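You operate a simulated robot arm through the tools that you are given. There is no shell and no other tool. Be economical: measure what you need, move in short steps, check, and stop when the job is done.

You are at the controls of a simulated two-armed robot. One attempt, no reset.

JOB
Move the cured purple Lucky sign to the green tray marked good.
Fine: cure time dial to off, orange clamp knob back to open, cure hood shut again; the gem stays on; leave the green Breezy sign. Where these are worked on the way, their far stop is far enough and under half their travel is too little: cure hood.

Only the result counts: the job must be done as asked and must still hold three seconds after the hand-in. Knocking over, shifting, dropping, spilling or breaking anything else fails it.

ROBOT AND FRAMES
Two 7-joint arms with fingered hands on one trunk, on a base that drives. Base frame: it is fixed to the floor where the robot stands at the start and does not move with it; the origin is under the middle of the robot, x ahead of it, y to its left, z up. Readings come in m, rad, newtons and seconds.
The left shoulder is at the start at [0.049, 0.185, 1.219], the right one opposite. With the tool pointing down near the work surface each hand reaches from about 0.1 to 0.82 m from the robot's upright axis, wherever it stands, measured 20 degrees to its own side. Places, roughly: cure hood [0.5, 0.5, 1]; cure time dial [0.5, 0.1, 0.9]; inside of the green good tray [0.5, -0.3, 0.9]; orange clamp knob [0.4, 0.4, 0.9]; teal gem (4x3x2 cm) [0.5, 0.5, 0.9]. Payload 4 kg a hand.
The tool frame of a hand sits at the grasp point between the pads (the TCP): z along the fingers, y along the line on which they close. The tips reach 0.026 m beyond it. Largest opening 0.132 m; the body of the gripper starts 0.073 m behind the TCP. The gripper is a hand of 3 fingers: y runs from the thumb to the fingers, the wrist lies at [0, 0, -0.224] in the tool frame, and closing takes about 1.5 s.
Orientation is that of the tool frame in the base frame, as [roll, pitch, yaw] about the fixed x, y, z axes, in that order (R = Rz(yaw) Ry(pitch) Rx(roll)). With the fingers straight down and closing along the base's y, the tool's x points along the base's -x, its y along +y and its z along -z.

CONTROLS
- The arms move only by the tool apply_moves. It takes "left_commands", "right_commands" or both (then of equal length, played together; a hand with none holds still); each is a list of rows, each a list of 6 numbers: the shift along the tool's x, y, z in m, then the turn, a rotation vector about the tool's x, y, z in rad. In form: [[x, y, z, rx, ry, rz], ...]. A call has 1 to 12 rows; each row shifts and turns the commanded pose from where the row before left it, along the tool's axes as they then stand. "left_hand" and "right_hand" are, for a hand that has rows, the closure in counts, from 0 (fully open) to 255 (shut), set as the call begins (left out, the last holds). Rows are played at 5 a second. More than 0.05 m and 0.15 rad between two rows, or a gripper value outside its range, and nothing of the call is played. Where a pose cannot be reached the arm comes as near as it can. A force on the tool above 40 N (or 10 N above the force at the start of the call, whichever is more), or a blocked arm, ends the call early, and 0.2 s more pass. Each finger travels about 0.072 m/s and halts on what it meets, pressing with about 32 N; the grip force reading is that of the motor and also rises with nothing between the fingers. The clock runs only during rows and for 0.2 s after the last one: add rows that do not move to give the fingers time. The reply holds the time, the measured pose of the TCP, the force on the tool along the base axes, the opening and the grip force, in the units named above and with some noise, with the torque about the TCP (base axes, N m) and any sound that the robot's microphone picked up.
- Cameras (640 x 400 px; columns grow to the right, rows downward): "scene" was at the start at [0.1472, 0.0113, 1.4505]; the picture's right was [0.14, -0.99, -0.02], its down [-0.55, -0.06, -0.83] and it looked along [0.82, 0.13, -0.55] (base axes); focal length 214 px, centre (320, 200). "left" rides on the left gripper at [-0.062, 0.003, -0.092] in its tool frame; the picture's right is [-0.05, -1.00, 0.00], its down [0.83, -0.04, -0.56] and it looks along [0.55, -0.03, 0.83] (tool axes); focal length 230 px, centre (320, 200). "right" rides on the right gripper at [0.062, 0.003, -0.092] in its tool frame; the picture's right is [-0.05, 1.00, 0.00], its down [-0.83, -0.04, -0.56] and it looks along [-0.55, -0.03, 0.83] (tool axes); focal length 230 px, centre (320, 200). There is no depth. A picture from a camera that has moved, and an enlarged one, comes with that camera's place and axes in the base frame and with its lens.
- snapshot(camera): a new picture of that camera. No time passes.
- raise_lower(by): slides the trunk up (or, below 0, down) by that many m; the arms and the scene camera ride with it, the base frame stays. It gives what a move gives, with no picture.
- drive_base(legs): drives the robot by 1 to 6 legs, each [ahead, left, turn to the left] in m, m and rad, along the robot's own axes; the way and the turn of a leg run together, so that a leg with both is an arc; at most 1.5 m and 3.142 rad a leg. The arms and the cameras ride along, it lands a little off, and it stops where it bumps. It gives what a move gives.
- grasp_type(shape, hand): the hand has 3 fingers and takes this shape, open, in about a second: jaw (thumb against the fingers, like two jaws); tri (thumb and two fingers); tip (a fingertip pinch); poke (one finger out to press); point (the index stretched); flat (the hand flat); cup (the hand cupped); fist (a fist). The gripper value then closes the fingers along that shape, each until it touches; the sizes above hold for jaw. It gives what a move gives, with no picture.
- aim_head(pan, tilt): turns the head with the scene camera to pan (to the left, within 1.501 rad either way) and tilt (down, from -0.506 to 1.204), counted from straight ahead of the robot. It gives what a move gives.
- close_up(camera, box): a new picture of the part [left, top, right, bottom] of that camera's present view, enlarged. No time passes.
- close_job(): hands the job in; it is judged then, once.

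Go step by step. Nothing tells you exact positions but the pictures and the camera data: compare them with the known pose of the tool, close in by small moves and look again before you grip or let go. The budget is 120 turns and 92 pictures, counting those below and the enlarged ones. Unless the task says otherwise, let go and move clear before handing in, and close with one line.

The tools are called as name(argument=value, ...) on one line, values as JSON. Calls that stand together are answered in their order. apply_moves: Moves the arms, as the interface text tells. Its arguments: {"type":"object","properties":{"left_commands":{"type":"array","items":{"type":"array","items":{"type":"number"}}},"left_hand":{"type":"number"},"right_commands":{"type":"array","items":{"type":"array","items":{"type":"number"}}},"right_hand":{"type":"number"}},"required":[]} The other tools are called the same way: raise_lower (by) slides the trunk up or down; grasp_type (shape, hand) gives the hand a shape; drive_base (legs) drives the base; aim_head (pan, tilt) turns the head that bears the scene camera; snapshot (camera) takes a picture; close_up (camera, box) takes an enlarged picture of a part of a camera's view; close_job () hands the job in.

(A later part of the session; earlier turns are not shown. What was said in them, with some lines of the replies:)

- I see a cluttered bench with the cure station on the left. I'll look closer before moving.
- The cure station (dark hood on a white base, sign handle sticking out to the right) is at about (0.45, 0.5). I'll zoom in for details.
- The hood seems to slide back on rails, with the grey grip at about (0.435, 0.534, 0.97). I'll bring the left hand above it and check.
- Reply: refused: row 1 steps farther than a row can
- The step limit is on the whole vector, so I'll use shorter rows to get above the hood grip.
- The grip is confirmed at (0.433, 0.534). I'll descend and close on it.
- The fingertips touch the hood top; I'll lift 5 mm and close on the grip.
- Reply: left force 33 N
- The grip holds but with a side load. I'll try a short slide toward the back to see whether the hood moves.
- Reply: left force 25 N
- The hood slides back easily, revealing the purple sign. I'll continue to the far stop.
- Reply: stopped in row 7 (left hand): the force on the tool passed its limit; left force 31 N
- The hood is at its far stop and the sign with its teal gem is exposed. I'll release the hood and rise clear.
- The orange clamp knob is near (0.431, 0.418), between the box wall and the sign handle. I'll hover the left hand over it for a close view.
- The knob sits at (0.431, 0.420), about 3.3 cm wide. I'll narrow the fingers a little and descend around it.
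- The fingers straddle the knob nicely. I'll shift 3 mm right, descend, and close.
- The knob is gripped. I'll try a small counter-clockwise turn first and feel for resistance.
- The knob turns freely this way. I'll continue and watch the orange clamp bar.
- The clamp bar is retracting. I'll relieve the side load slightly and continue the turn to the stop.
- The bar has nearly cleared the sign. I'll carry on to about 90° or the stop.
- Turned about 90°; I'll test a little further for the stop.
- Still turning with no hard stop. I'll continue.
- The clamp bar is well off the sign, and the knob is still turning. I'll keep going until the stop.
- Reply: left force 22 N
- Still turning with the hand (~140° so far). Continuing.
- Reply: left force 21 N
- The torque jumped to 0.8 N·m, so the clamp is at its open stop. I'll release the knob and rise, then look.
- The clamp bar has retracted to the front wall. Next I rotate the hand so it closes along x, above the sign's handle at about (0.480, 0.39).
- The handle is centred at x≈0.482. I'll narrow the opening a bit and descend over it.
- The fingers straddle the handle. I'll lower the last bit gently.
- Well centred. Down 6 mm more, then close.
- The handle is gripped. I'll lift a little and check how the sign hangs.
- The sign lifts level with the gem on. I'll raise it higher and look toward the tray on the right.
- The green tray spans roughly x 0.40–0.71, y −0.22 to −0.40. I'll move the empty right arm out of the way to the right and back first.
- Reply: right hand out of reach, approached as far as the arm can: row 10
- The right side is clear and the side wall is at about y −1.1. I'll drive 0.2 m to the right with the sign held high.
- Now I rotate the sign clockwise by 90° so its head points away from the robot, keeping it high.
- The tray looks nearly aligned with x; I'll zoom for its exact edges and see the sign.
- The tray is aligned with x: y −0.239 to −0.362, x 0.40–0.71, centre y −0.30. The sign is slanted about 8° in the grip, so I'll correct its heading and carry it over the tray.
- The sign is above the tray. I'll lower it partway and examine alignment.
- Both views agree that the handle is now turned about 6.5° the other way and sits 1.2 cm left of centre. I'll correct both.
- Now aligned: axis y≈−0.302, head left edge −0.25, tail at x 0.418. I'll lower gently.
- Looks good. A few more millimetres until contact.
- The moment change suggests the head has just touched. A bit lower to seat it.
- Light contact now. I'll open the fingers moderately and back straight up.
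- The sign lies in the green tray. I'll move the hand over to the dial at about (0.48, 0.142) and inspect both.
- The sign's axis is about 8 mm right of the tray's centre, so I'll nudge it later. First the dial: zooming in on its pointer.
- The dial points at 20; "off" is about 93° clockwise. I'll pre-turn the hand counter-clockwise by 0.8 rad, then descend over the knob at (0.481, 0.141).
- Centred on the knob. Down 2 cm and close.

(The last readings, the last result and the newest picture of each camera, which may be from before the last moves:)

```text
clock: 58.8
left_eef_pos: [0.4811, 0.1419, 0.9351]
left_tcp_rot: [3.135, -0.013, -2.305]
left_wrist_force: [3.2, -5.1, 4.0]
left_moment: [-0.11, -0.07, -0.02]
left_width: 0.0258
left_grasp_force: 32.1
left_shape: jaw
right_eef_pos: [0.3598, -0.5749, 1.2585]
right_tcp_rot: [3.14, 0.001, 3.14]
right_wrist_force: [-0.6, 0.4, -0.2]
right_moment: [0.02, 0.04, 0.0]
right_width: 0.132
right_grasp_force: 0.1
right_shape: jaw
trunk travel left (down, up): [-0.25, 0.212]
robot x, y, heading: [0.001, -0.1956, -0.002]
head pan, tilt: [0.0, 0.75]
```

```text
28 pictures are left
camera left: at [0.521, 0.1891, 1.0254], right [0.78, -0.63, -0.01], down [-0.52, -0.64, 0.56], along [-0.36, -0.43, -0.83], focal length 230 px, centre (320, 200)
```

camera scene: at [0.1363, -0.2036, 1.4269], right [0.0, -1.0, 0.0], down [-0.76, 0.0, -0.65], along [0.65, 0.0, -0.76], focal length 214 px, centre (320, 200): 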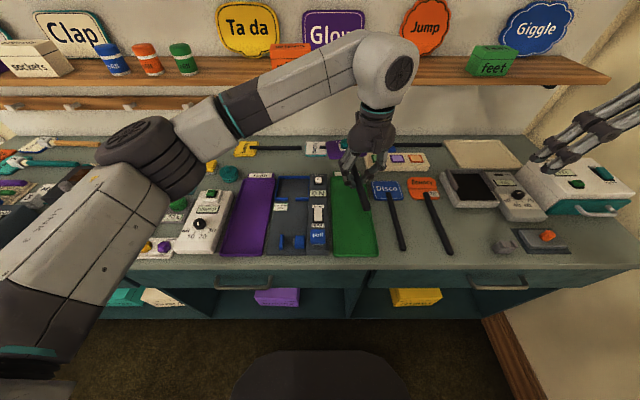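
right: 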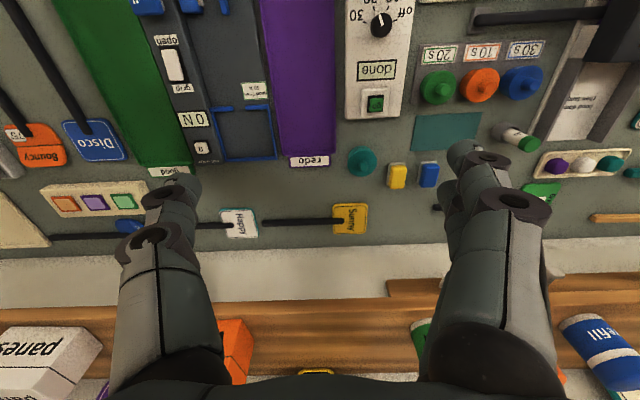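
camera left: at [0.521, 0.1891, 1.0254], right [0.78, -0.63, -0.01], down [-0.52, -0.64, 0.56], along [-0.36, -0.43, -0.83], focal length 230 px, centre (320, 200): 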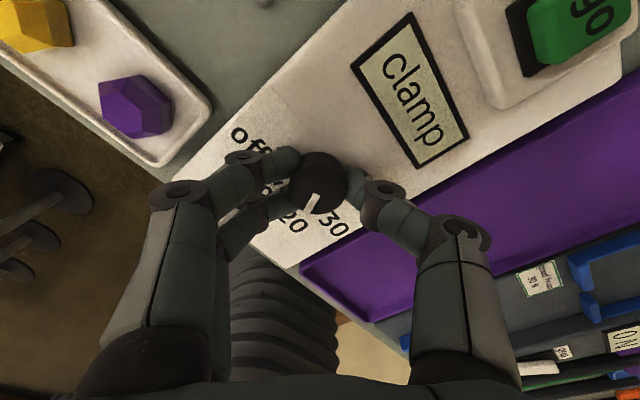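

The knob is gripped. I'll raise a millimetre to reduce contact and turn clockwise about 93°.

apply_moves(left_commands=[[0, 0, -0.001, 0, 0, 0.12], [0, 0, 0, 0, 0, 0.12], [0, 0, 0, 0, 0, 0.12], [0, 0, 0, 0, 0, 0.12], [0, 0, 0, 0, 0, 0.12], [0, 0, 0, 0, 0, 0.12], [0, 0, 0, 0, 0, 0.12], [0, 0, 0, 0, 0, 0]])

snapshot(camera="left")

```text
clock: 60.6
left_eef_pos: [0.4801, 0.1394, 0.9344]
left_tcp_rot: [-3.137, -0.014, 3.134]
left_wrist_force: [-0.6, -0.1, 0.6]
left_moment: [-0.01, -0.02, 0.0]
left_width: 0.0249
left_grasp_force: 32.1
left_shape: jaw
right_eef_pos: [0.3604, -0.575, 1.2592]
right_tcp_rot: [3.141, 0.0, -3.142]
right_wrist_force: [-0.4, 0.4, 0.0]
right_moment: [-0.01, -0.02, -0.03]
right_width: 0.1321
right_grasp_force: 0.0
right_shape: jaw
trunk travel left (down, up): [-0.25, 0.212]
robot x, y, heading: [-0.0001, -0.2009, 0.002]
head pan, tilt: [0.0, 0.75]
```

```text
27 pictures are left
camera left: at [0.5425, 0.1442, 1.0257], right [0.05, -1.0, 0.0], down [-0.82, -0.04, 0.57], along [-0.57, -0.03, -0.82], focal length 230 px, centre (320, 200)
```

left: 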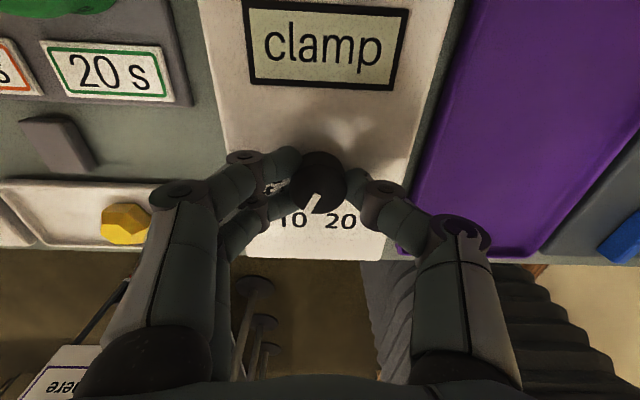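

The pointer has moved to about 10. I'll continue clockwise to "off".

apply_moves(left_commands=[[0, 0, 0, 0, 0, 0.12], [0, 0, 0, 0, 0, 0.12], [0, 0, 0, 0, 0, 0.12], [0, 0, 0, 0, 0, 0.12], [0, 0, 0, 0, 0, 0.12], [0, 0, 0, 0, 0, 0.12], [0, 0, 0, 0, 0, 0]])

snapshot(camera="left")

```text
clock: 62.2
left_eef_pos: [0.4787, 0.1426, 0.9354]
left_tcp_rot: [-3.128, -0.006, 2.414]
left_wrist_force: [-4.5, -2.0, -8.8]
left_moment: [-0.02, 0.07, -0.01]
left_width: 0.0244
left_grasp_force: 32.7
left_shape: jaw
right_eef_pos: [0.3608, -0.5745, 1.2585]
right_tcp_rot: [3.141, 0.001, 3.14]
right_wrist_force: [-0.4, 0.1, -0.4]
right_moment: [0.02, -0.02, -0.01]
right_width: 0.1317
right_grasp_force: 0.1
right_shape: jaw
trunk travel left (down, up): [-0.25, 0.212]
robot x, y, heading: [0.0005, -0.2001, -0.003]
head pan, tilt: [0.0, 0.75]
```

```text
26 pictures are left
camera left: at [0.529, 0.1037, 1.0266], right [-0.63, -0.78, 0.01], down [-0.64, 0.52, 0.56], along [-0.45, 0.34, -0.83], focal length 230 px, centre (320, 200)
```

left: 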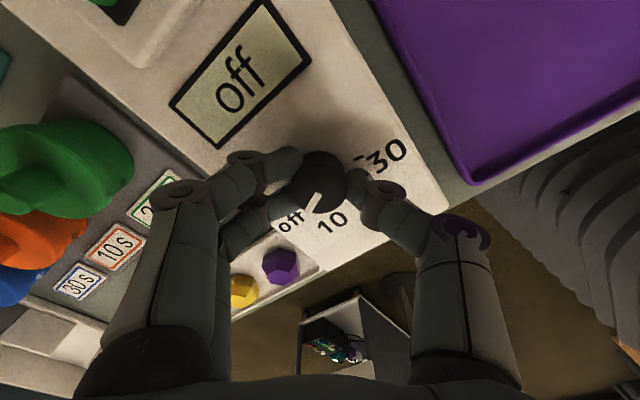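

The display now reads "off". I'll add a small final turn, release, and rise.

apply_moves(left_commands=[[0, 0, 0, 0, 0, 0.05], [0, 0, 0, 0, 0, 0]])

apply_moves(left_commands=[[0, 0, 0, 0, 0, 0], [0, 0, 0, 0, 0, 0], [0, 0, 0, 0, 0, 0], [0, 0, -0.02, 0, 0, 0], [0, 0, -0.04, 0, 0, 0], [0, 0, -0.04, 0, 0, 0], [0, 0, -0.04, 0, 0, 0], [0, 0, 0, 0, 0, 0]], left_hand=140)

close_up(camera="scene", box=[150, 150, 260, 260])

close_up(camera="scene", box=[325, 165, 385, 215])

```text
clock: 62.8
left_eef_pos: [0.4792, 0.1419, 0.9347]
left_tcp_rot: [-3.127, -0.006, 2.366]
left_wrist_force: [-5.1, -1.7, -11.2]
left_moment: [-0.01, 0.08, 0.01]
left_width: 0.0241
left_grasp_force: 32.0
left_shape: jaw
right_eef_pos: [0.3607, -0.5746, 1.2575]
right_tcp_rot: [-3.141, -0.001, 3.139]
right_wrist_force: [-0.7, -1.0, -0.5]
right_moment: [0.01, 0.03, 0.0]
right_width: 0.1315
right_grasp_force: 0.0
right_shape: jaw
trunk travel left (down, up): [-0.25, 0.212]
robot x, y, heading: [-0.0021, -0.2003, -0.004]
head pan, tilt: [0.0, 0.75]
```

```text
clock: 64.6
left_eef_pos: [0.4783, 0.1406, 1.0753]
left_tcp_rot: [-3.128, -0.005, 2.367]
left_wrist_force: [0.0, 0.8, -0.1]
left_moment: [0.0, -0.02, 0.01]
left_width: 0.0587
left_grasp_force: 0.1
left_shape: jaw
right_eef_pos: [0.3594, -0.5745, 1.2581]
right_tcp_rot: [-3.14, 0.001, 3.139]
right_wrist_force: [-0.3, 0.2, 0.3]
right_moment: [0.02, 0.02, 0.0]
right_width: 0.132
right_grasp_force: 0.1
right_shape: jaw
trunk travel left (down, up): [-0.25, 0.212]
robot x, y, heading: [0.0005, -0.2029, -0.004]
head pan, tilt: [0.0, 0.75]
```

```text
3.64 times, centred on (205, 205) of scene
camera zoom: at [0.1366, -0.2009, 1.4268], right [0.0, -1.0, 0.0], down [-0.76, 0.0, -0.65], along [0.65, 0.0, -0.76], focal length 780 px, centre (738, 182)
```

zoom: 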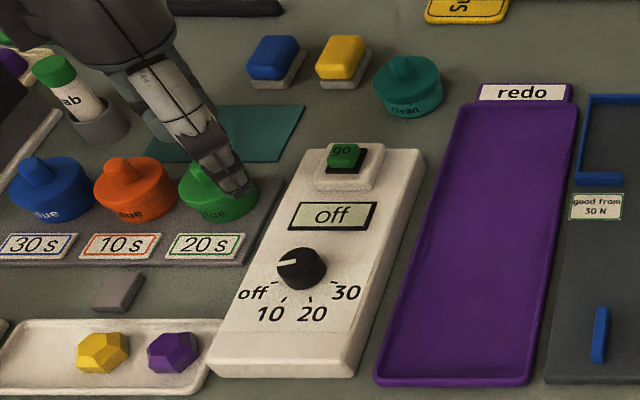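

```text
8.00 times, centred on (355, 190) of scene
camera zoom: at [0.1366, -0.2009, 1.4268], right [0.0, -1.0, 0.0], down [-0.76, 0.0, -0.65], along [0.65, 0.0, -0.76], focal length 1716 px, centre (40, 280)
```

zoom: 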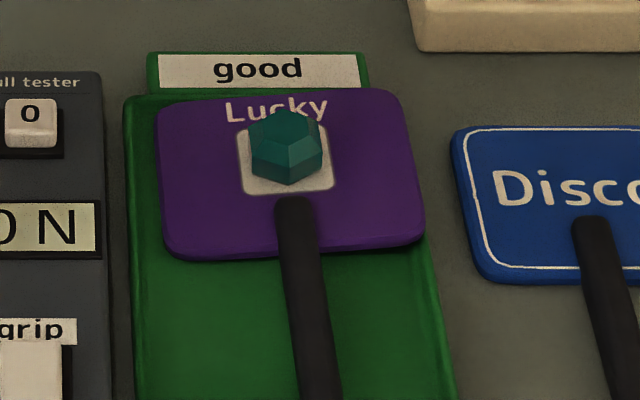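

The dial is at off. The sign's head overlaps the right rim by a few millimetres, so I'll go back, regrip the handle and shift it slightly left.

apply_moves(left_commands=[[0, 0, 0, 0, 0, -0.135], [0, 0, 0, 0, 0, -0.135], [0, 0, 0, 0, 0, -0.135], [0, 0, 0, 0, 0, -0.135], [0, 0, 0, 0, 0, -0.135], [0, 0, 0, 0, 0, -0.13], [0, 0, 0, 0, 0, 0]], left_hand=165)

apply_moves(left_commands=[[-0.0008, -0.0456, 0, 0, 0, 0], [-0.0008, -0.0456, 0, 0, 0, 0], [-0.0008, -0.0456, 0, 0, 0, 0], [-0.0008, -0.0456, 0, 0, 0, 0], [-0.0008, -0.0456, 0, 0, 0, 0], [-0.0008, -0.0456, 0, 0, 0, 0], [-0.0008, -0.0456, 0, 0, 0, 0], [-0.0008, -0.0456, 0, 0, 0, 0], [-0.0008, -0.0456, 0, 0, 0, 0], [-0.0008, -0.0456, 0, 0, 0, 0], [0, 0, 0.04, 0, 0, 0], [0, 0, 0.04, 0, 0, 0]])

snapshot(camera="left")

```text
clock: 66.2
left_eef_pos: [0.4813, 0.143, 1.0754]
left_tcp_rot: [-3.136, -0.013, -3.109]
left_wrist_force: [-0.5, -0.3, 0.2]
left_moment: [0.0, 0.04, -0.03]
left_width: 0.0471
left_grasp_force: 0.1
left_shape: jaw
right_eef_pos: [0.3602, -0.575, 1.2592]
right_tcp_rot: [3.141, 0.001, 3.141]
right_wrist_force: [0.0, -0.4, -0.9]
right_moment: [-0.02, 0.01, -0.01]
right_width: 0.132
right_grasp_force: 0.1
right_shape: jaw
trunk travel left (down, up): [-0.25, 0.212]
robot x, y, heading: [0.0017, -0.2005, -0.007]
head pan, tilt: [0.0, 0.75]
```

```text
clock: 68.8
left_eef_pos: [0.5038, -0.3165, 0.9948]
left_tcp_rot: [-3.137, -0.013, -3.112]
left_wrist_force: [-0.9, 0.2, -0.2]
left_moment: [0.0, 0.02, -0.01]
left_width: 0.047
left_grasp_force: 0.2
left_shape: jaw
right_eef_pos: [0.3605, -0.5753, 1.2582]
right_tcp_rot: [3.141, -0.001, 3.14]
right_wrist_force: [-0.1, 0.2, -0.3]
right_moment: [0.02, 0.03, 0.02]
right_width: 0.1318
right_grasp_force: 0.1
right_shape: jaw
trunk travel left (down, up): [-0.25, 0.212]
robot x, y, heading: [-0.0034, -0.1982, -0.003]
head pan, tilt: [0.0, 0.75]
```

```text
23 pictures are left
camera left: at [0.5671, -0.3108, 1.0858], right [0.08, -1.0, 0.0], down [-0.82, -0.07, 0.57], along [-0.56, -0.05, -0.82], focal length 230 px, centre (320, 200)
```

left: 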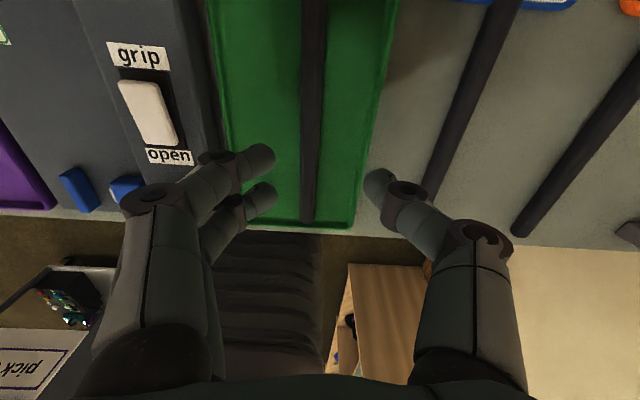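

The handle is at y≈−0.309, and the tray centre is about 7 mm to its left. I'll descend over the handle and grip.

apply_moves(left_commands=[[0, 0.005, 0.03, 0, 0, 0], [0, 0, 0.03, 0, 0, 0], [0, 0, 0.012, 0, 0, 0], [0, 0, 0.007, 0, 0, 0], [0, 0, 0, 0, 0, 0]])

apply_moves(left_commands=[[0, 0, 0, 0, 0, 0], [0, 0, 0, 0, 0, 0], [0, 0, 0, 0, 0, 0], [0, 0, 0, 0, 0, 0], [0, 0, 0, 0, 0, 0]], left_hand=255)

apply_moves(left_commands=[[0, 0, -0.01, 0, 0, 0], [0, 0, -0.01, 0, 0, 0], [0, 0, 0, 0, 0, 0]])

close_up(camera="scene", box=[320, 155, 400, 265])

snapshot(camera="left")

```text
clock: 70.0
left_eef_pos: [0.5002, -0.3095, 0.9174]
left_tcp_rot: [-3.137, -0.012, -3.112]
left_wrist_force: [0.3, 0.6, -0.6]
left_moment: [0.0, 0.01, 0.0]
left_width: 0.0467
left_grasp_force: 0.0
left_shape: jaw
right_eef_pos: [0.3603, -0.5754, 1.2592]
right_tcp_rot: [-3.14, 0.002, 3.141]
right_wrist_force: [-0.2, -0.9, 0.1]
right_moment: [-0.01, 0.01, 0.01]
right_width: 0.1318
right_grasp_force: 0.0
right_shape: jaw
trunk travel left (down, up): [-0.25, 0.212]
robot x, y, heading: [0.0012, -0.2005, -0.007]
head pan, tilt: [0.0, 0.75]
```

```text
clock: 71.2
left_eef_pos: [0.4997, -0.3095, 0.9179]
left_tcp_rot: [-3.136, -0.013, -3.112]
left_wrist_force: [0.1, -0.3, 3.1]
left_moment: [-0.03, -0.04, 0.02]
left_width: 0.0089
left_grasp_force: 32.3
left_shape: jaw
right_eef_pos: [0.3598, -0.575, 1.2601]
right_tcp_rot: [-3.141, 0.0, 3.14]
right_wrist_force: [0.0, 0.5, 0.1]
right_moment: [-0.02, -0.01, 0.01]
right_width: 0.1321
right_grasp_force: 0.1
right_shape: jaw
trunk travel left (down, up): [-0.25, 0.212]
robot x, y, heading: [-0.0027, -0.1963, -0.002]
head pan, tilt: [0.0, 0.75]
```

```text
clock: 72.0
left_eef_pos: [0.5008, -0.3116, 0.9374]
left_tcp_rot: [-3.137, -0.014, -3.112]
left_wrist_force: [0.0, -0.4, -0.8]
left_moment: [0.02, 0.09, -0.01]
left_width: 0.0086
left_grasp_force: 31.8
left_shape: jaw
right_eef_pos: [0.3601, -0.5742, 1.2587]
right_tcp_rot: [-3.141, 0.002, 3.139]
right_wrist_force: [0.4, 0.2, -0.6]
right_moment: [0.03, -0.01, -0.02]
right_width: 0.1319
right_grasp_force: 0.1
right_shape: jaw
trunk travel left (down, up): [-0.25, 0.212]
robot x, y, heading: [0.0026, -0.1997, 0.0]
head pan, tilt: [0.0, 0.75]
```

```text
3.64 times, centred on (360, 210) of scene
camera zoom: at [0.1368, -0.2014, 1.4268], right [0.0, -1.0, 0.0], down [-0.76, 0.0, -0.65], along [0.65, 0.0, -0.76], focal length 780 px, centre (174, 164)
```

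zoom: 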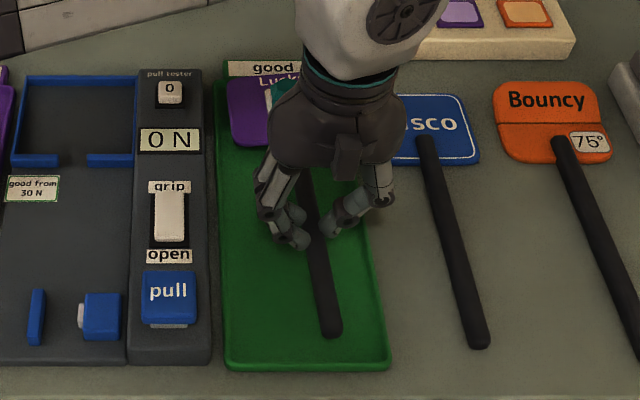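

```text
21 pictures are left
camera left: at [0.5636, -0.3053, 1.0283], right [0.08, -1.0, 0.0], down [-0.82, -0.06, 0.57], along [-0.56, -0.05, -0.82], focal length 230 px, centre (320, 200)
```

left: 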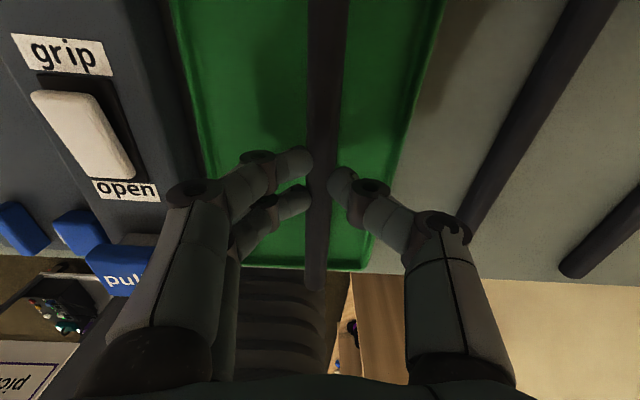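

Shifting 8 mm left and lowering again.

apply_moves(left_commands=[[0.001, 0.008, 0, 0, 0, 0], [0, 0, 0, 0, 0, 0], [0, 0, 0.01, 0, 0, 0], [0, 0, 0.007, 0, 0, 0], [0, 0, 0.005, 0, 0, 0], [0, 0, 0, 0, 0, 0]])

close_up(camera="scene", box=[320, 155, 400, 265])

```text
clock: 73.4
left_eef_pos: [0.5002, -0.3027, 0.9165]
left_tcp_rot: [-3.135, -0.012, -3.113]
left_wrist_force: [-0.4, 0.0, 1.8]
left_moment: [0.09, -0.01, 0.0]
left_width: 0.0087
left_grasp_force: 32.7
left_shape: jaw
right_eef_pos: [0.3594, -0.5751, 1.2584]
right_tcp_rot: [3.142, 0.001, 3.14]
right_wrist_force: [-0.2, 0.6, -0.3]
right_moment: [-0.01, 0.0, -0.02]
right_width: 0.1318
right_grasp_force: 0.0
right_shape: jaw
trunk travel left (down, up): [-0.25, 0.212]
robot x, y, heading: [-0.0014, -0.2007, -0.004]
head pan, tilt: [0.0, 0.75]
```

```text
3.64 times, centred on (360, 210) of scene
camera zoom: at [0.1363, -0.2013, 1.4269], right [0.0, -1.0, 0.0], down [-0.76, 0.0, -0.65], along [0.65, 0.0, -0.76], focal length 780 px, centre (174, 164)
```

zoom: 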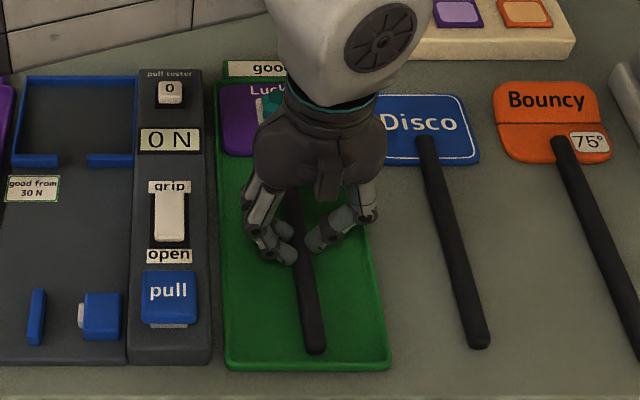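

The head is slightly rotated left by ~3°. I'll lift a little, turn 0.04 rad clockwise, and set down.

apply_moves(left_commands=[[0, 0, -0.01, 0, 0, 0], [0, 0.0015, 0, 0, 0, 0.045], [0, 0, 0, 0, 0, 0], [0, 0, 0.006, 0, 0, 0], [0, 0, 0.006, 0, 0, 0], [0, 0, 0, 0, 0, 0]])

close_up(camera="scene", box=[320, 155, 400, 265])

```text
clock: 74.8
left_eef_pos: [0.4999, -0.3001, 0.9161]
left_tcp_rot: [-3.135, -0.012, 3.125]
left_wrist_force: [0.2, -0.6, 6.0]
left_moment: [0.1, 0.01, 0.03]
left_width: 0.0089
left_grasp_force: 32.1
left_shape: jaw
right_eef_pos: [0.3594, -0.5747, 1.2581]
right_tcp_rot: [-3.14, 0.002, 3.138]
right_wrist_force: [1.0, -0.7, 0.6]
right_moment: [-0.01, -0.01, 0.01]
right_width: 0.1319
right_grasp_force: 0.1
right_shape: jaw
trunk travel left (down, up): [-0.25, 0.212]
robot x, y, heading: [0.0018, -0.2009, -0.004]
head pan, tilt: [0.0, 0.75]
```

```text
3.64 times, centred on (360, 210) of scene
camera zoom: at [0.1359, -0.2013, 1.4271], right [0.0, -1.0, 0.0], down [-0.76, 0.0, -0.65], along [0.65, 0.0, -0.76], focal length 780 px, centre (174, 164)
```

zoom: 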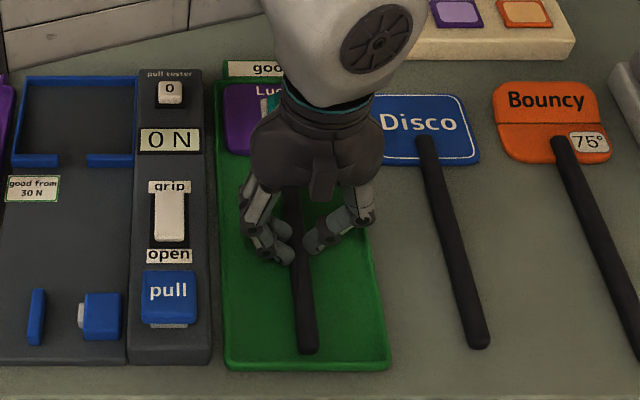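

Aligned and seated. I'll release and rise, then inspect.

apply_moves(left_commands=[[0, 0, 0, 0, 0, 0], [0, 0, 0, 0, 0, 0], [0, 0, 0, 0, 0, 0], [0, 0, 0, 0, 0, 0], [0, 0, -0.01, 0, 0, 0], [0, 0, -0.03, 0, 0, 0], [0, 0, -0.04, 0, 0, 0], [0, 0, -0.04, 0, 0, 0], [0, 0, -0.04, 0, 0, 0], [0, 0.045, 0, 0, 0, 0], [0, 0.045, 0, 0, 0, 0], [0, 0.045, 0, 0, 0, 0]], left_hand=165)

close_up(camera="scene", box=[320, 155, 400, 265])

```text
clock: 77.4
left_eef_pos: [0.4986, -0.1617, 1.0729]
left_tcp_rot: [-3.136, -0.013, 3.123]
left_wrist_force: [-0.1, 0.2, 0.2]
left_moment: [-0.01, -0.02, 0.02]
left_width: 0.0464
left_grasp_force: 0.0
left_shape: jaw
right_eef_pos: [0.3593, -0.573, 1.2594]
right_tcp_rot: [-3.141, 0.001, 3.14]
right_wrist_force: [-0.7, -0.3, 0.7]
right_moment: [-0.01, 0.01, -0.01]
right_width: 0.1318
right_grasp_force: 0.0
right_shape: jaw
trunk travel left (down, up): [-0.25, 0.212]
robot x, y, heading: [-0.0032, -0.1991, -0.005]
head pan, tilt: [0.0, 0.75]
```

```text
3.64 times, centred on (360, 210) of scene
camera zoom: at [0.1361, -0.1998, 1.4269], right [0.0, -1.0, 0.0], down [-0.76, 0.0, -0.65], along [0.65, 0.0, -0.76], focal length 780 px, centre (174, 164)
```

zoom: 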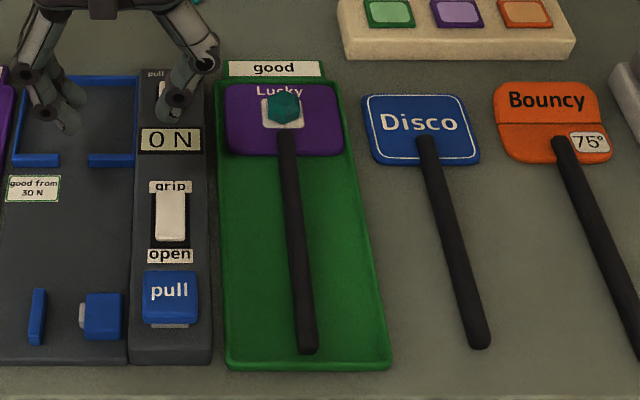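

The sign now lies properly inside the tray with the gem on. I'll drive back left 0.2 m, then move to the hood grip.

drive_base(legs=[[0, 0.2, 0]])

apply_moves(left_commands=[[-0.006, 0.045, -0.005, 0, 0, 0], [-0.006, 0.045, -0.005, 0, 0, 0], [-0.006, 0.045, -0.005, 0, 0, 0], [-0.006, 0.045, -0.005, 0, 0, 0], [-0.006, 0.045, -0.005, 0, 0, 0], [-0.006, 0.045, -0.005, 0, 0, 0], [-0.006, 0.045, -0.005, 0, 0, 0], [-0.006, 0.045, -0.005, 0, 0, 0], [-0.006, 0.045, -0.005, 0, 0, 0], [-0.006, 0.045, -0.005, 0, 0, 0], [-0.006, 0.045, -0.005, 0, 0, 0], [0, 0, 0, 0, 0, 0]], left_hand=80)

snapshot(camera="left")

```text
clock: 79.0
left_eef_pos: [0.5002, 0.0373, 1.0718]
left_tcp_rot: [-3.137, -0.01, 3.122]
left_wrist_force: [0.4, -0.5, 0.1]
left_moment: [0.04, -0.01, 0.0]
left_width: 0.0462
left_grasp_force: 0.1
left_shape: jaw
right_eef_pos: [0.3597, -0.3739, 1.2592]
right_tcp_rot: [3.14, 0.002, 3.137]
right_wrist_force: [0.4, 0.1, 0.1]
right_moment: [0.0, 0.01, -0.01]
right_width: 0.1319
right_grasp_force: 0.0
right_shape: jaw
trunk travel left (down, up): [-0.25, 0.212]
robot x, y, heading: [0.0001, 0.0003, -0.003]
head pan, tilt: [0.0, 0.75]
```

```text
clock: 81.6
left_eef_pos: [0.5765, 0.5321, 1.1243]
left_tcp_rot: [-3.137, -0.012, 3.122]
left_wrist_force: [-0.6, 0.3, 0.0]
left_moment: [0.01, -0.01, 0.02]
left_width: 0.0902
left_grasp_force: 0.1
left_shape: jaw
right_eef_pos: [0.3596, -0.3754, 1.2595]
right_tcp_rot: [3.141, 0.003, 3.139]
right_wrist_force: [0.1, 0.7, 1.1]
right_moment: [0.02, -0.01, 0.02]
right_width: 0.1318
right_grasp_force: 0.1
right_shape: jaw
trunk travel left (down, up): [-0.25, 0.212]
robot x, y, heading: [0.0, 0.0013, -0.004]
head pan, tilt: [0.0, 0.75]
```

```text
17 pictures are left
camera left: at [0.6393, 0.5339, 1.2155], right [0.03, -1.0, 0.0], down [-0.82, -0.03, 0.57], along [-0.57, -0.02, -0.82], focal length 230 px, centre (320, 200)
```

left: 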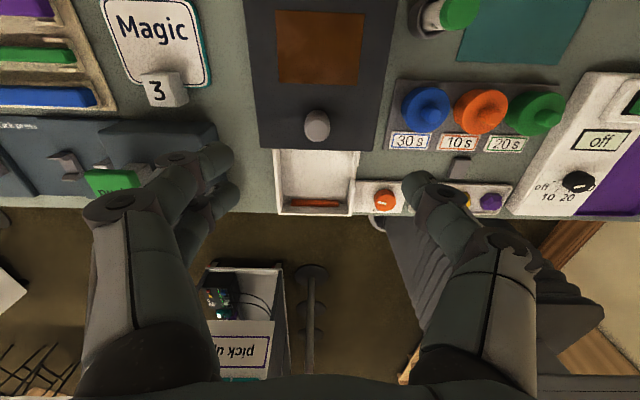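

The hood grip is at (0.567, 0.535). I'll descend around it and close.

apply_moves(left_commands=[[0.01, 0.003, 0.03, 0, 0, 0], [0, 0, 0.035, 0, 0, 0], [0, 0, 0.035, 0, 0, 0], [0, 0, 0.024, 0, 0, 0], [0, 0, 0, 0, 0, 0]])

apply_moves(left_commands=[[0, 0, 0, 0, 0, 0], [0, 0, 0, 0, 0, 0], [0, 0, 0, 0, 0, 0], [0, 0, 0, 0, 0, 0], [0, 0, 0, 0, 0, 0], [0, 0, 0, 0, 0, 0]], left_hand=255)

snapshot(camera="left")

```text
clock: 82.8
left_eef_pos: [0.5648, 0.5354, 1.0015]
left_tcp_rot: [-3.136, -0.012, 3.125]
left_wrist_force: [0.2, -0.1, -0.4]
left_moment: [0.0, 0.0, 0.01]
left_width: 0.0901
left_grasp_force: 0.0
left_shape: jaw
right_eef_pos: [0.3596, -0.3742, 1.2586]
right_tcp_rot: [3.141, 0.002, 3.138]
right_wrist_force: [-0.2, 0.2, 0.0]
right_moment: [-0.04, -0.03, -0.01]
right_width: 0.132
right_grasp_force: 0.1
right_shape: jaw
trunk travel left (down, up): [-0.25, 0.212]
robot x, y, heading: [0.0012, 0.0013, -0.005]
head pan, tilt: [0.0, 0.75]
```

```text
clock: 84.2
left_eef_pos: [0.5639, 0.5355, 1.0011]
left_tcp_rot: [-3.138, -0.013, 3.122]
left_wrist_force: [-3.8, -1.9, -3.1]
left_moment: [-0.02, 0.03, 0.03]
left_width: 0.0142
left_grasp_force: 32.4
left_shape: jaw
right_eef_pos: [0.3587, -0.3736, 1.2599]
right_tcp_rot: [3.14, 0.003, 3.137]
right_wrist_force: [0.8, 1.0, -1.0]
right_moment: [0.02, 0.0, 0.01]
right_width: 0.1319
right_grasp_force: 0.1
right_shape: jaw
trunk travel left (down, up): [-0.25, 0.212]
robot x, y, heading: [0.0018, 0.0033, -0.003]
head pan, tilt: [0.0, 0.75]
```

```text
16 pictures are left
camera left: at [0.6274, 0.5383, 1.0919], right [0.03, -1.0, 0.0], down [-0.82, -0.03, 0.57], along [-0.57, -0.02, -0.82], focal length 230 px, centre (320, 200)
```

left: 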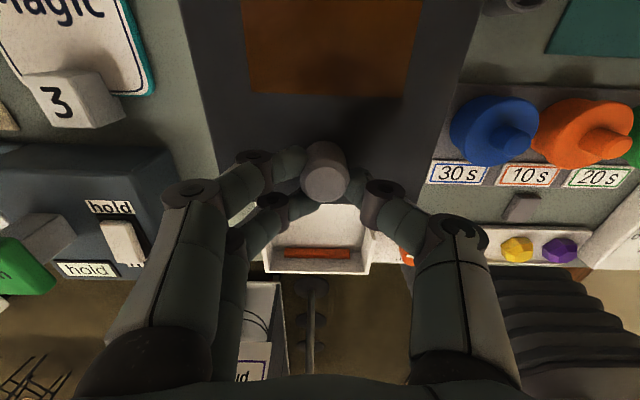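

Well gripped. Pulling the hood forward to its shut stop.

apply_moves(left_commands=[[0.018, 0, 0, 0, 0, 0], [0.018, 0, 0, 0, 0, 0], [0.018, 0, 0, 0, 0, 0], [0.018, 0, 0, 0, 0, 0], [0.018, 0, 0, 0, 0, 0], [0.018, 0, 0, 0, 0, 0], [0.015, 0, 0, 0, 0, 0], [0.01, 0, 0, 0, 0, 0], [0.006, 0, 0, 0, 0, 0], [0.005, 0, 0, 0, 0, 0], [0, 0, 0, 0, 0, 0]])

aim_head(pan=0.6, tilt=0.75)

close_up(camera="scene", box=[200, 100, 360, 220])

```text
clock: 86.6
left_eef_pos: [0.4247, 0.5361, 1.0024]
left_tcp_rot: [-3.136, -0.011, 3.124]
left_wrist_force: [21.5, -9.8, -0.8]
left_moment: [-0.09, -0.41, 0.03]
left_width: 0.0114
left_grasp_force: 31.7
left_shape: jaw
right_eef_pos: [0.3634, -0.376, 1.2579]
right_tcp_rot: [3.138, -0.003, 3.137]
right_wrist_force: [0.1, 0.0, -0.2]
right_moment: [0.01, 0.0, 0.0]
right_width: 0.1318
right_grasp_force: 0.0
right_shape: jaw
trunk travel left (down, up): [-0.25, 0.212]
robot x, y, heading: [-0.0018, 0.0015, -0.005]
head pan, tilt: [0.0, 0.75]
```

```text
clock: 87.6
left_eef_pos: [0.4231, 0.5367, 1.0005]
left_tcp_rot: [-3.139, -0.012, 3.124]
left_wrist_force: [17.9, -6.4, 4.3]
left_moment: [-0.05, -0.38, -0.03]
left_width: 0.0118
left_grasp_force: 32.1
left_shape: jaw
right_eef_pos: [0.3632, -0.3748, 1.2573]
right_tcp_rot: [3.139, -0.004, 3.137]
right_wrist_force: [0.6, 0.7, -0.3]
right_moment: [-0.02, 0.02, -0.01]
right_width: 0.1321
right_grasp_force: 0.1
right_shape: jaw
trunk travel left (down, up): [-0.25, 0.212]
robot x, y, heading: [0.0029, 0.0045, -0.008]
head pan, tilt: [0.6, 0.75]
```

```text
3.33 times, centred on (280, 160) of scene
camera zoom: at [0.1253, 0.0458, 1.4284], right [0.56, -0.83, -0.07], down [-0.65, -0.38, -0.66], along [0.52, 0.41, -0.75], focal length 715 px, centre (453, 333)
```

zoom: 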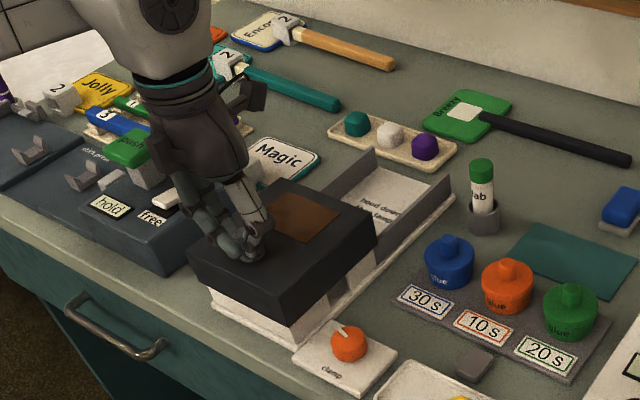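

The hood is at its shut stop. I'll relax the push, release, and rise clear.

apply_moves(left_commands=[[-0.004, 0, 0, 0, 0, 0], [0, 0, 0, 0, 0, 0]])

apply_moves(left_commands=[[0, 0, 0, 0, 0, 0], [0, 0, 0, 0, 0, 0], [0, 0, 0, 0, 0, 0], [0, 0, -0.03, 0, 0, 0], [0, 0, -0.04, 0, 0, 0], [0, 0, -0.045, 0, 0, 0], [0, 0, -0.045, 0, 0, 0], [0, 0, -0.045, 0, 0, 0], [0, 0, -0.045, 0, 0, 0], [0, 0, 0, 0, 0, 0]], left_hand=60)

close_up(camera="scene", box=[200, 120, 440, 270])

snapshot(camera="left")

aim_head(pan=-0.3, tilt=0.7)

snapshot(camera="scene")

```text
clock: 88.2
left_eef_pos: [0.4238, 0.5365, 0.9992]
left_tcp_rot: [-3.138, -0.015, 3.124]
left_wrist_force: [3.9, -7.3, 1.8]
left_moment: [-0.07, -0.09, -0.07]
left_width: 0.0115
left_grasp_force: 31.7
left_shape: jaw
right_eef_pos: [0.3594, -0.374, 1.2585]
right_tcp_rot: [3.142, -0.002, 3.139]
right_wrist_force: [-0.5, -0.4, 0.4]
right_moment: [0.03, -0.04, -0.03]
right_width: 0.1321
right_grasp_force: 0.0
right_shape: jaw
trunk travel left (down, up): [-0.25, 0.212]
robot x, y, heading: [0.0048, 0.004, -0.004]
head pan, tilt: [0.6, 0.75]
```

```text
clock: 90.6
left_eef_pos: [0.3923, 0.522, 1.0349]
left_tcp_rot: [-3.106, -0.497, 3.1]
left_wrist_force: [0.0, 0.2, 0.1]
left_moment: [0.0, -0.01, -0.06]
left_width: 0.1005
left_grasp_force: 0.2
left_shape: jaw
left hand out of reach, approached as far as the arm can: row 7, 8
right_eef_pos: [0.3599, -0.3725, 1.2589]
right_tcp_rot: [3.141, 0.002, 3.139]
right_wrist_force: [0.4, -0.5, 0.5]
right_moment: [0.04, 0.0, 0.0]
right_width: 0.1317
right_grasp_force: 0.1
right_shape: jaw
trunk travel left (down, up): [-0.25, 0.212]
robot x, y, heading: [0.0002, 0.0059, -0.003]
head pan, tilt: [0.6, 0.75]
stopped in row 10 (left hand): the arm was blocked; the commanded pose is now the measured one
```

```text
2.67 times, centred on (320, 195) of scene
camera zoom: at [0.1219, 0.048, 1.4287], right [0.56, -0.83, -0.06], down [-0.64, -0.38, -0.66], along [0.52, 0.41, -0.75], focal length 572 px, centre (320, 213)
```

zoom: 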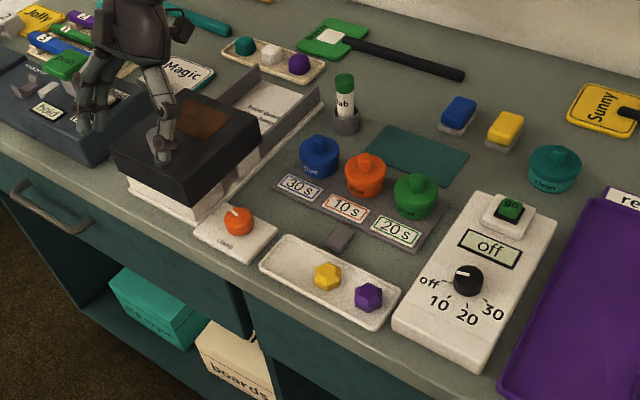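

```text
13 pictures are left
camera left: at [0.4908, 0.5236, 1.0867], right [0.02, -1.0, 0.01], down [-0.46, 0.0, 0.89], along [-0.89, -0.02, -0.46], focal length 230 px, centre (320, 200)
```

left: 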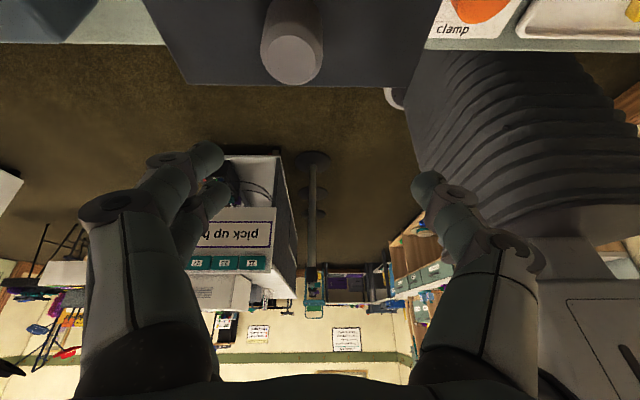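

```text
clock: 91.8
left_eef_pos: [0.3922, 0.5214, 1.0351]
left_tcp_rot: [-3.107, -0.498, 3.095]
left_wrist_force: [-0.8, 0.1, -0.1]
left_moment: [0.02, -0.02, -0.02]
left_width: 0.1009
left_grasp_force: 0.0
left_shape: jaw
right_eef_pos: [0.3598, -0.3736, 1.259]
right_tcp_rot: [3.141, -0.001, 3.138]
right_wrist_force: [0.1, 0.3, -0.4]
right_moment: [0.01, -0.04, -0.01]
right_width: 0.132
right_grasp_force: 0.0
right_shape: jaw
trunk travel left (down, up): [-0.25, 0.212]
robot x, y, heading: [-0.002, 0.0044, -0.006]
head pan, tilt: [-0.3, 0.7]
```

```text
12 pictures are left
camera scene: at [0.1358, -0.0247, 1.4313], right [-0.3, -0.95, 0.03], down [-0.7, 0.19, -0.69], along [0.65, -0.23, -0.72], focal length 214 px, centre (320, 200)
```

scene: 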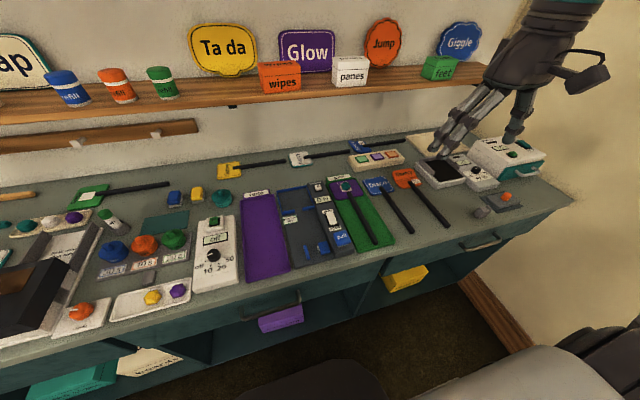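

Everything looks as wanted. The left arm ended tilted and blocked near the hood, so I'll back it out along its own finger axis in small steps.

apply_moves(left_commands=[[0, 0, -0.02, 0, 0, 0], [0, 0, -0.02, 0, 0, 0], [0, 0, -0.02, 0, 0, 0], [0, 0, 0, 0, 0, 0]])

aim_head(pan=0.6, tilt=0.6)

snapshot(camera="scene")

```text
clock: 92.8
left_eef_pos: [0.422, 0.5215, 1.0883]
left_tcp_rot: [-3.107, -0.5, 3.096]
left_wrist_force: [-0.2, -0.2, 0.8]
left_moment: [-0.01, -0.01, 0.01]
left_width: 0.101
left_grasp_force: 0.1
left_shape: jaw
right_eef_pos: [0.3601, -0.3741, 1.258]
right_tcp_rot: [3.141, 0.0, 3.138]
right_wrist_force: [-0.6, -0.5, 0.6]
right_moment: [-0.02, -0.01, 0.0]
right_width: 0.1319
right_grasp_force: 0.0
right_shape: jaw
trunk travel left (down, up): [-0.25, 0.212]
robot x, y, heading: [0.0014, 0.0001, -0.008]
head pan, tilt: [-0.3, 0.7]
```

```text
clock: 94.0
left_eef_pos: [0.4212, 0.5205, 1.0876]
left_tcp_rot: [-3.108, -0.498, 3.098]
left_wrist_force: [-0.2, 0.4, -1.1]
left_moment: [-0.04, 0.0, 0.0]
left_width: 0.1007
left_grasp_force: 0.1
left_shape: jaw
right_eef_pos: [0.3595, -0.3746, 1.2593]
right_tcp_rot: [3.141, 0.002, 3.138]
right_wrist_force: [-0.6, -0.6, -0.5]
right_moment: [0.01, 0.04, 0.04]
right_width: 0.132
right_grasp_force: 0.1
right_shape: jaw
trunk travel left (down, up): [-0.25, 0.212]
robot x, y, heading: [0.0013, 0.0021, -0.004]
head pan, tilt: [0.6, 0.6]
```

```text
11 pictures are left
camera scene: at [0.1287, 0.0504, 1.4408], right [0.56, -0.83, -0.07], down [-0.56, -0.32, -0.77], along [0.61, 0.46, -0.64], focal length 214 px, centre (320, 200)
```

scene: 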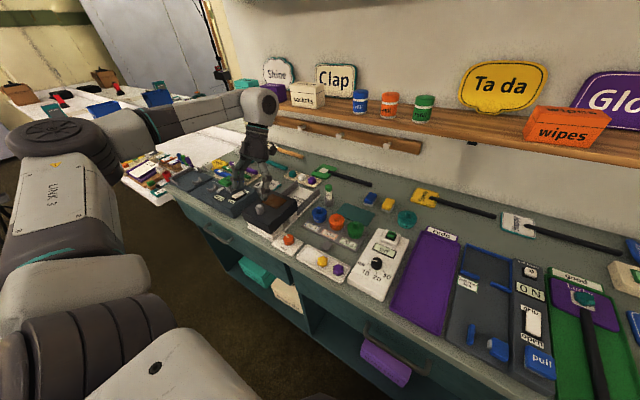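

The hand is now clear above the hood. I'll check the area once more and go a bit higher.

apply_moves(left_commands=[[0, 0, -0.03, 0, 0, 0], [0, 0, -0.03, 0, 0, 0], [0, 0, 0, 0, 0, 0]])

close_up(camera="scene", box=[150, 130, 350, 290])

close_up(camera="scene", box=[340, 190, 640, 400])

```text
clock: 94.8
left_eef_pos: [0.4561, 0.5185, 1.1339]
left_tcp_rot: [-3.106, -0.495, 3.098]
left_wrist_force: [0.7, 0.8, 0.5]
left_moment: [0.0, -0.02, 0.02]
left_width: 0.1007
left_grasp_force: 0.1
left_shape: jaw
left hand out of reach, approached as far as the arm can: row 2
right_eef_pos: [0.3592, -0.3732, 1.2599]
right_tcp_rot: [-3.141, 0.002, 3.139]
right_wrist_force: [-0.3, -0.4, 0.1]
right_moment: [-0.04, -0.04, -0.01]
right_width: 0.1317
right_grasp_force: 0.0
right_shape: jaw
trunk travel left (down, up): [-0.25, 0.212]
robot x, y, heading: [0.0015, 0.0032, 0.003]
head pan, tilt: [0.6, 0.6]
```

```text
2.50 times, centred on (250, 210) of scene
camera zoom: at [0.1283, 0.0513, 1.4408], right [0.56, -0.83, -0.06], down [-0.56, -0.32, -0.77], along [0.61, 0.46, -0.64], focal length 536 px, centre (495, 175)
```

zoom: 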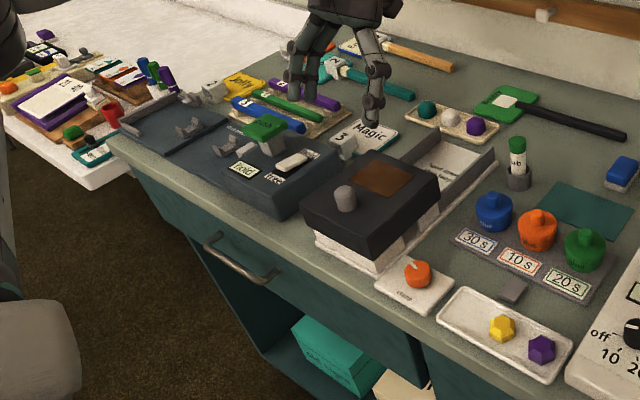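

```text
1.90 times, centred on (490, 295) of scene
camera zoom: at [0.1283, 0.0513, 1.4408], right [0.56, -0.83, -0.06], down [-0.56, -0.32, -0.77], along [0.61, 0.46, -0.64], focal length 408 px, centre (-4, 19)
```

zoom: 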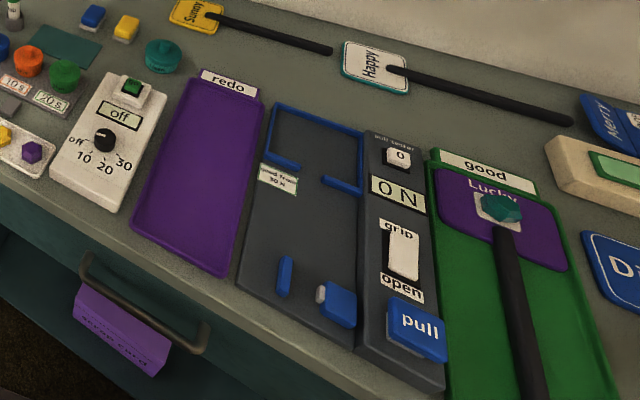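

The sign is in the good tray with its gem on, the dial is off, the clamp is open, the hood is shut, and nothing else looks moved. Handing in.

close_job()

```text
The job is handed in.
```

The purple Lucky sign is in the green good tray with its gem still on. The cure time dial is at off, the clamp knob is open and the hood is shut again. The green Breezy sign was left alone, and nothing else looked moved in the final pictures.
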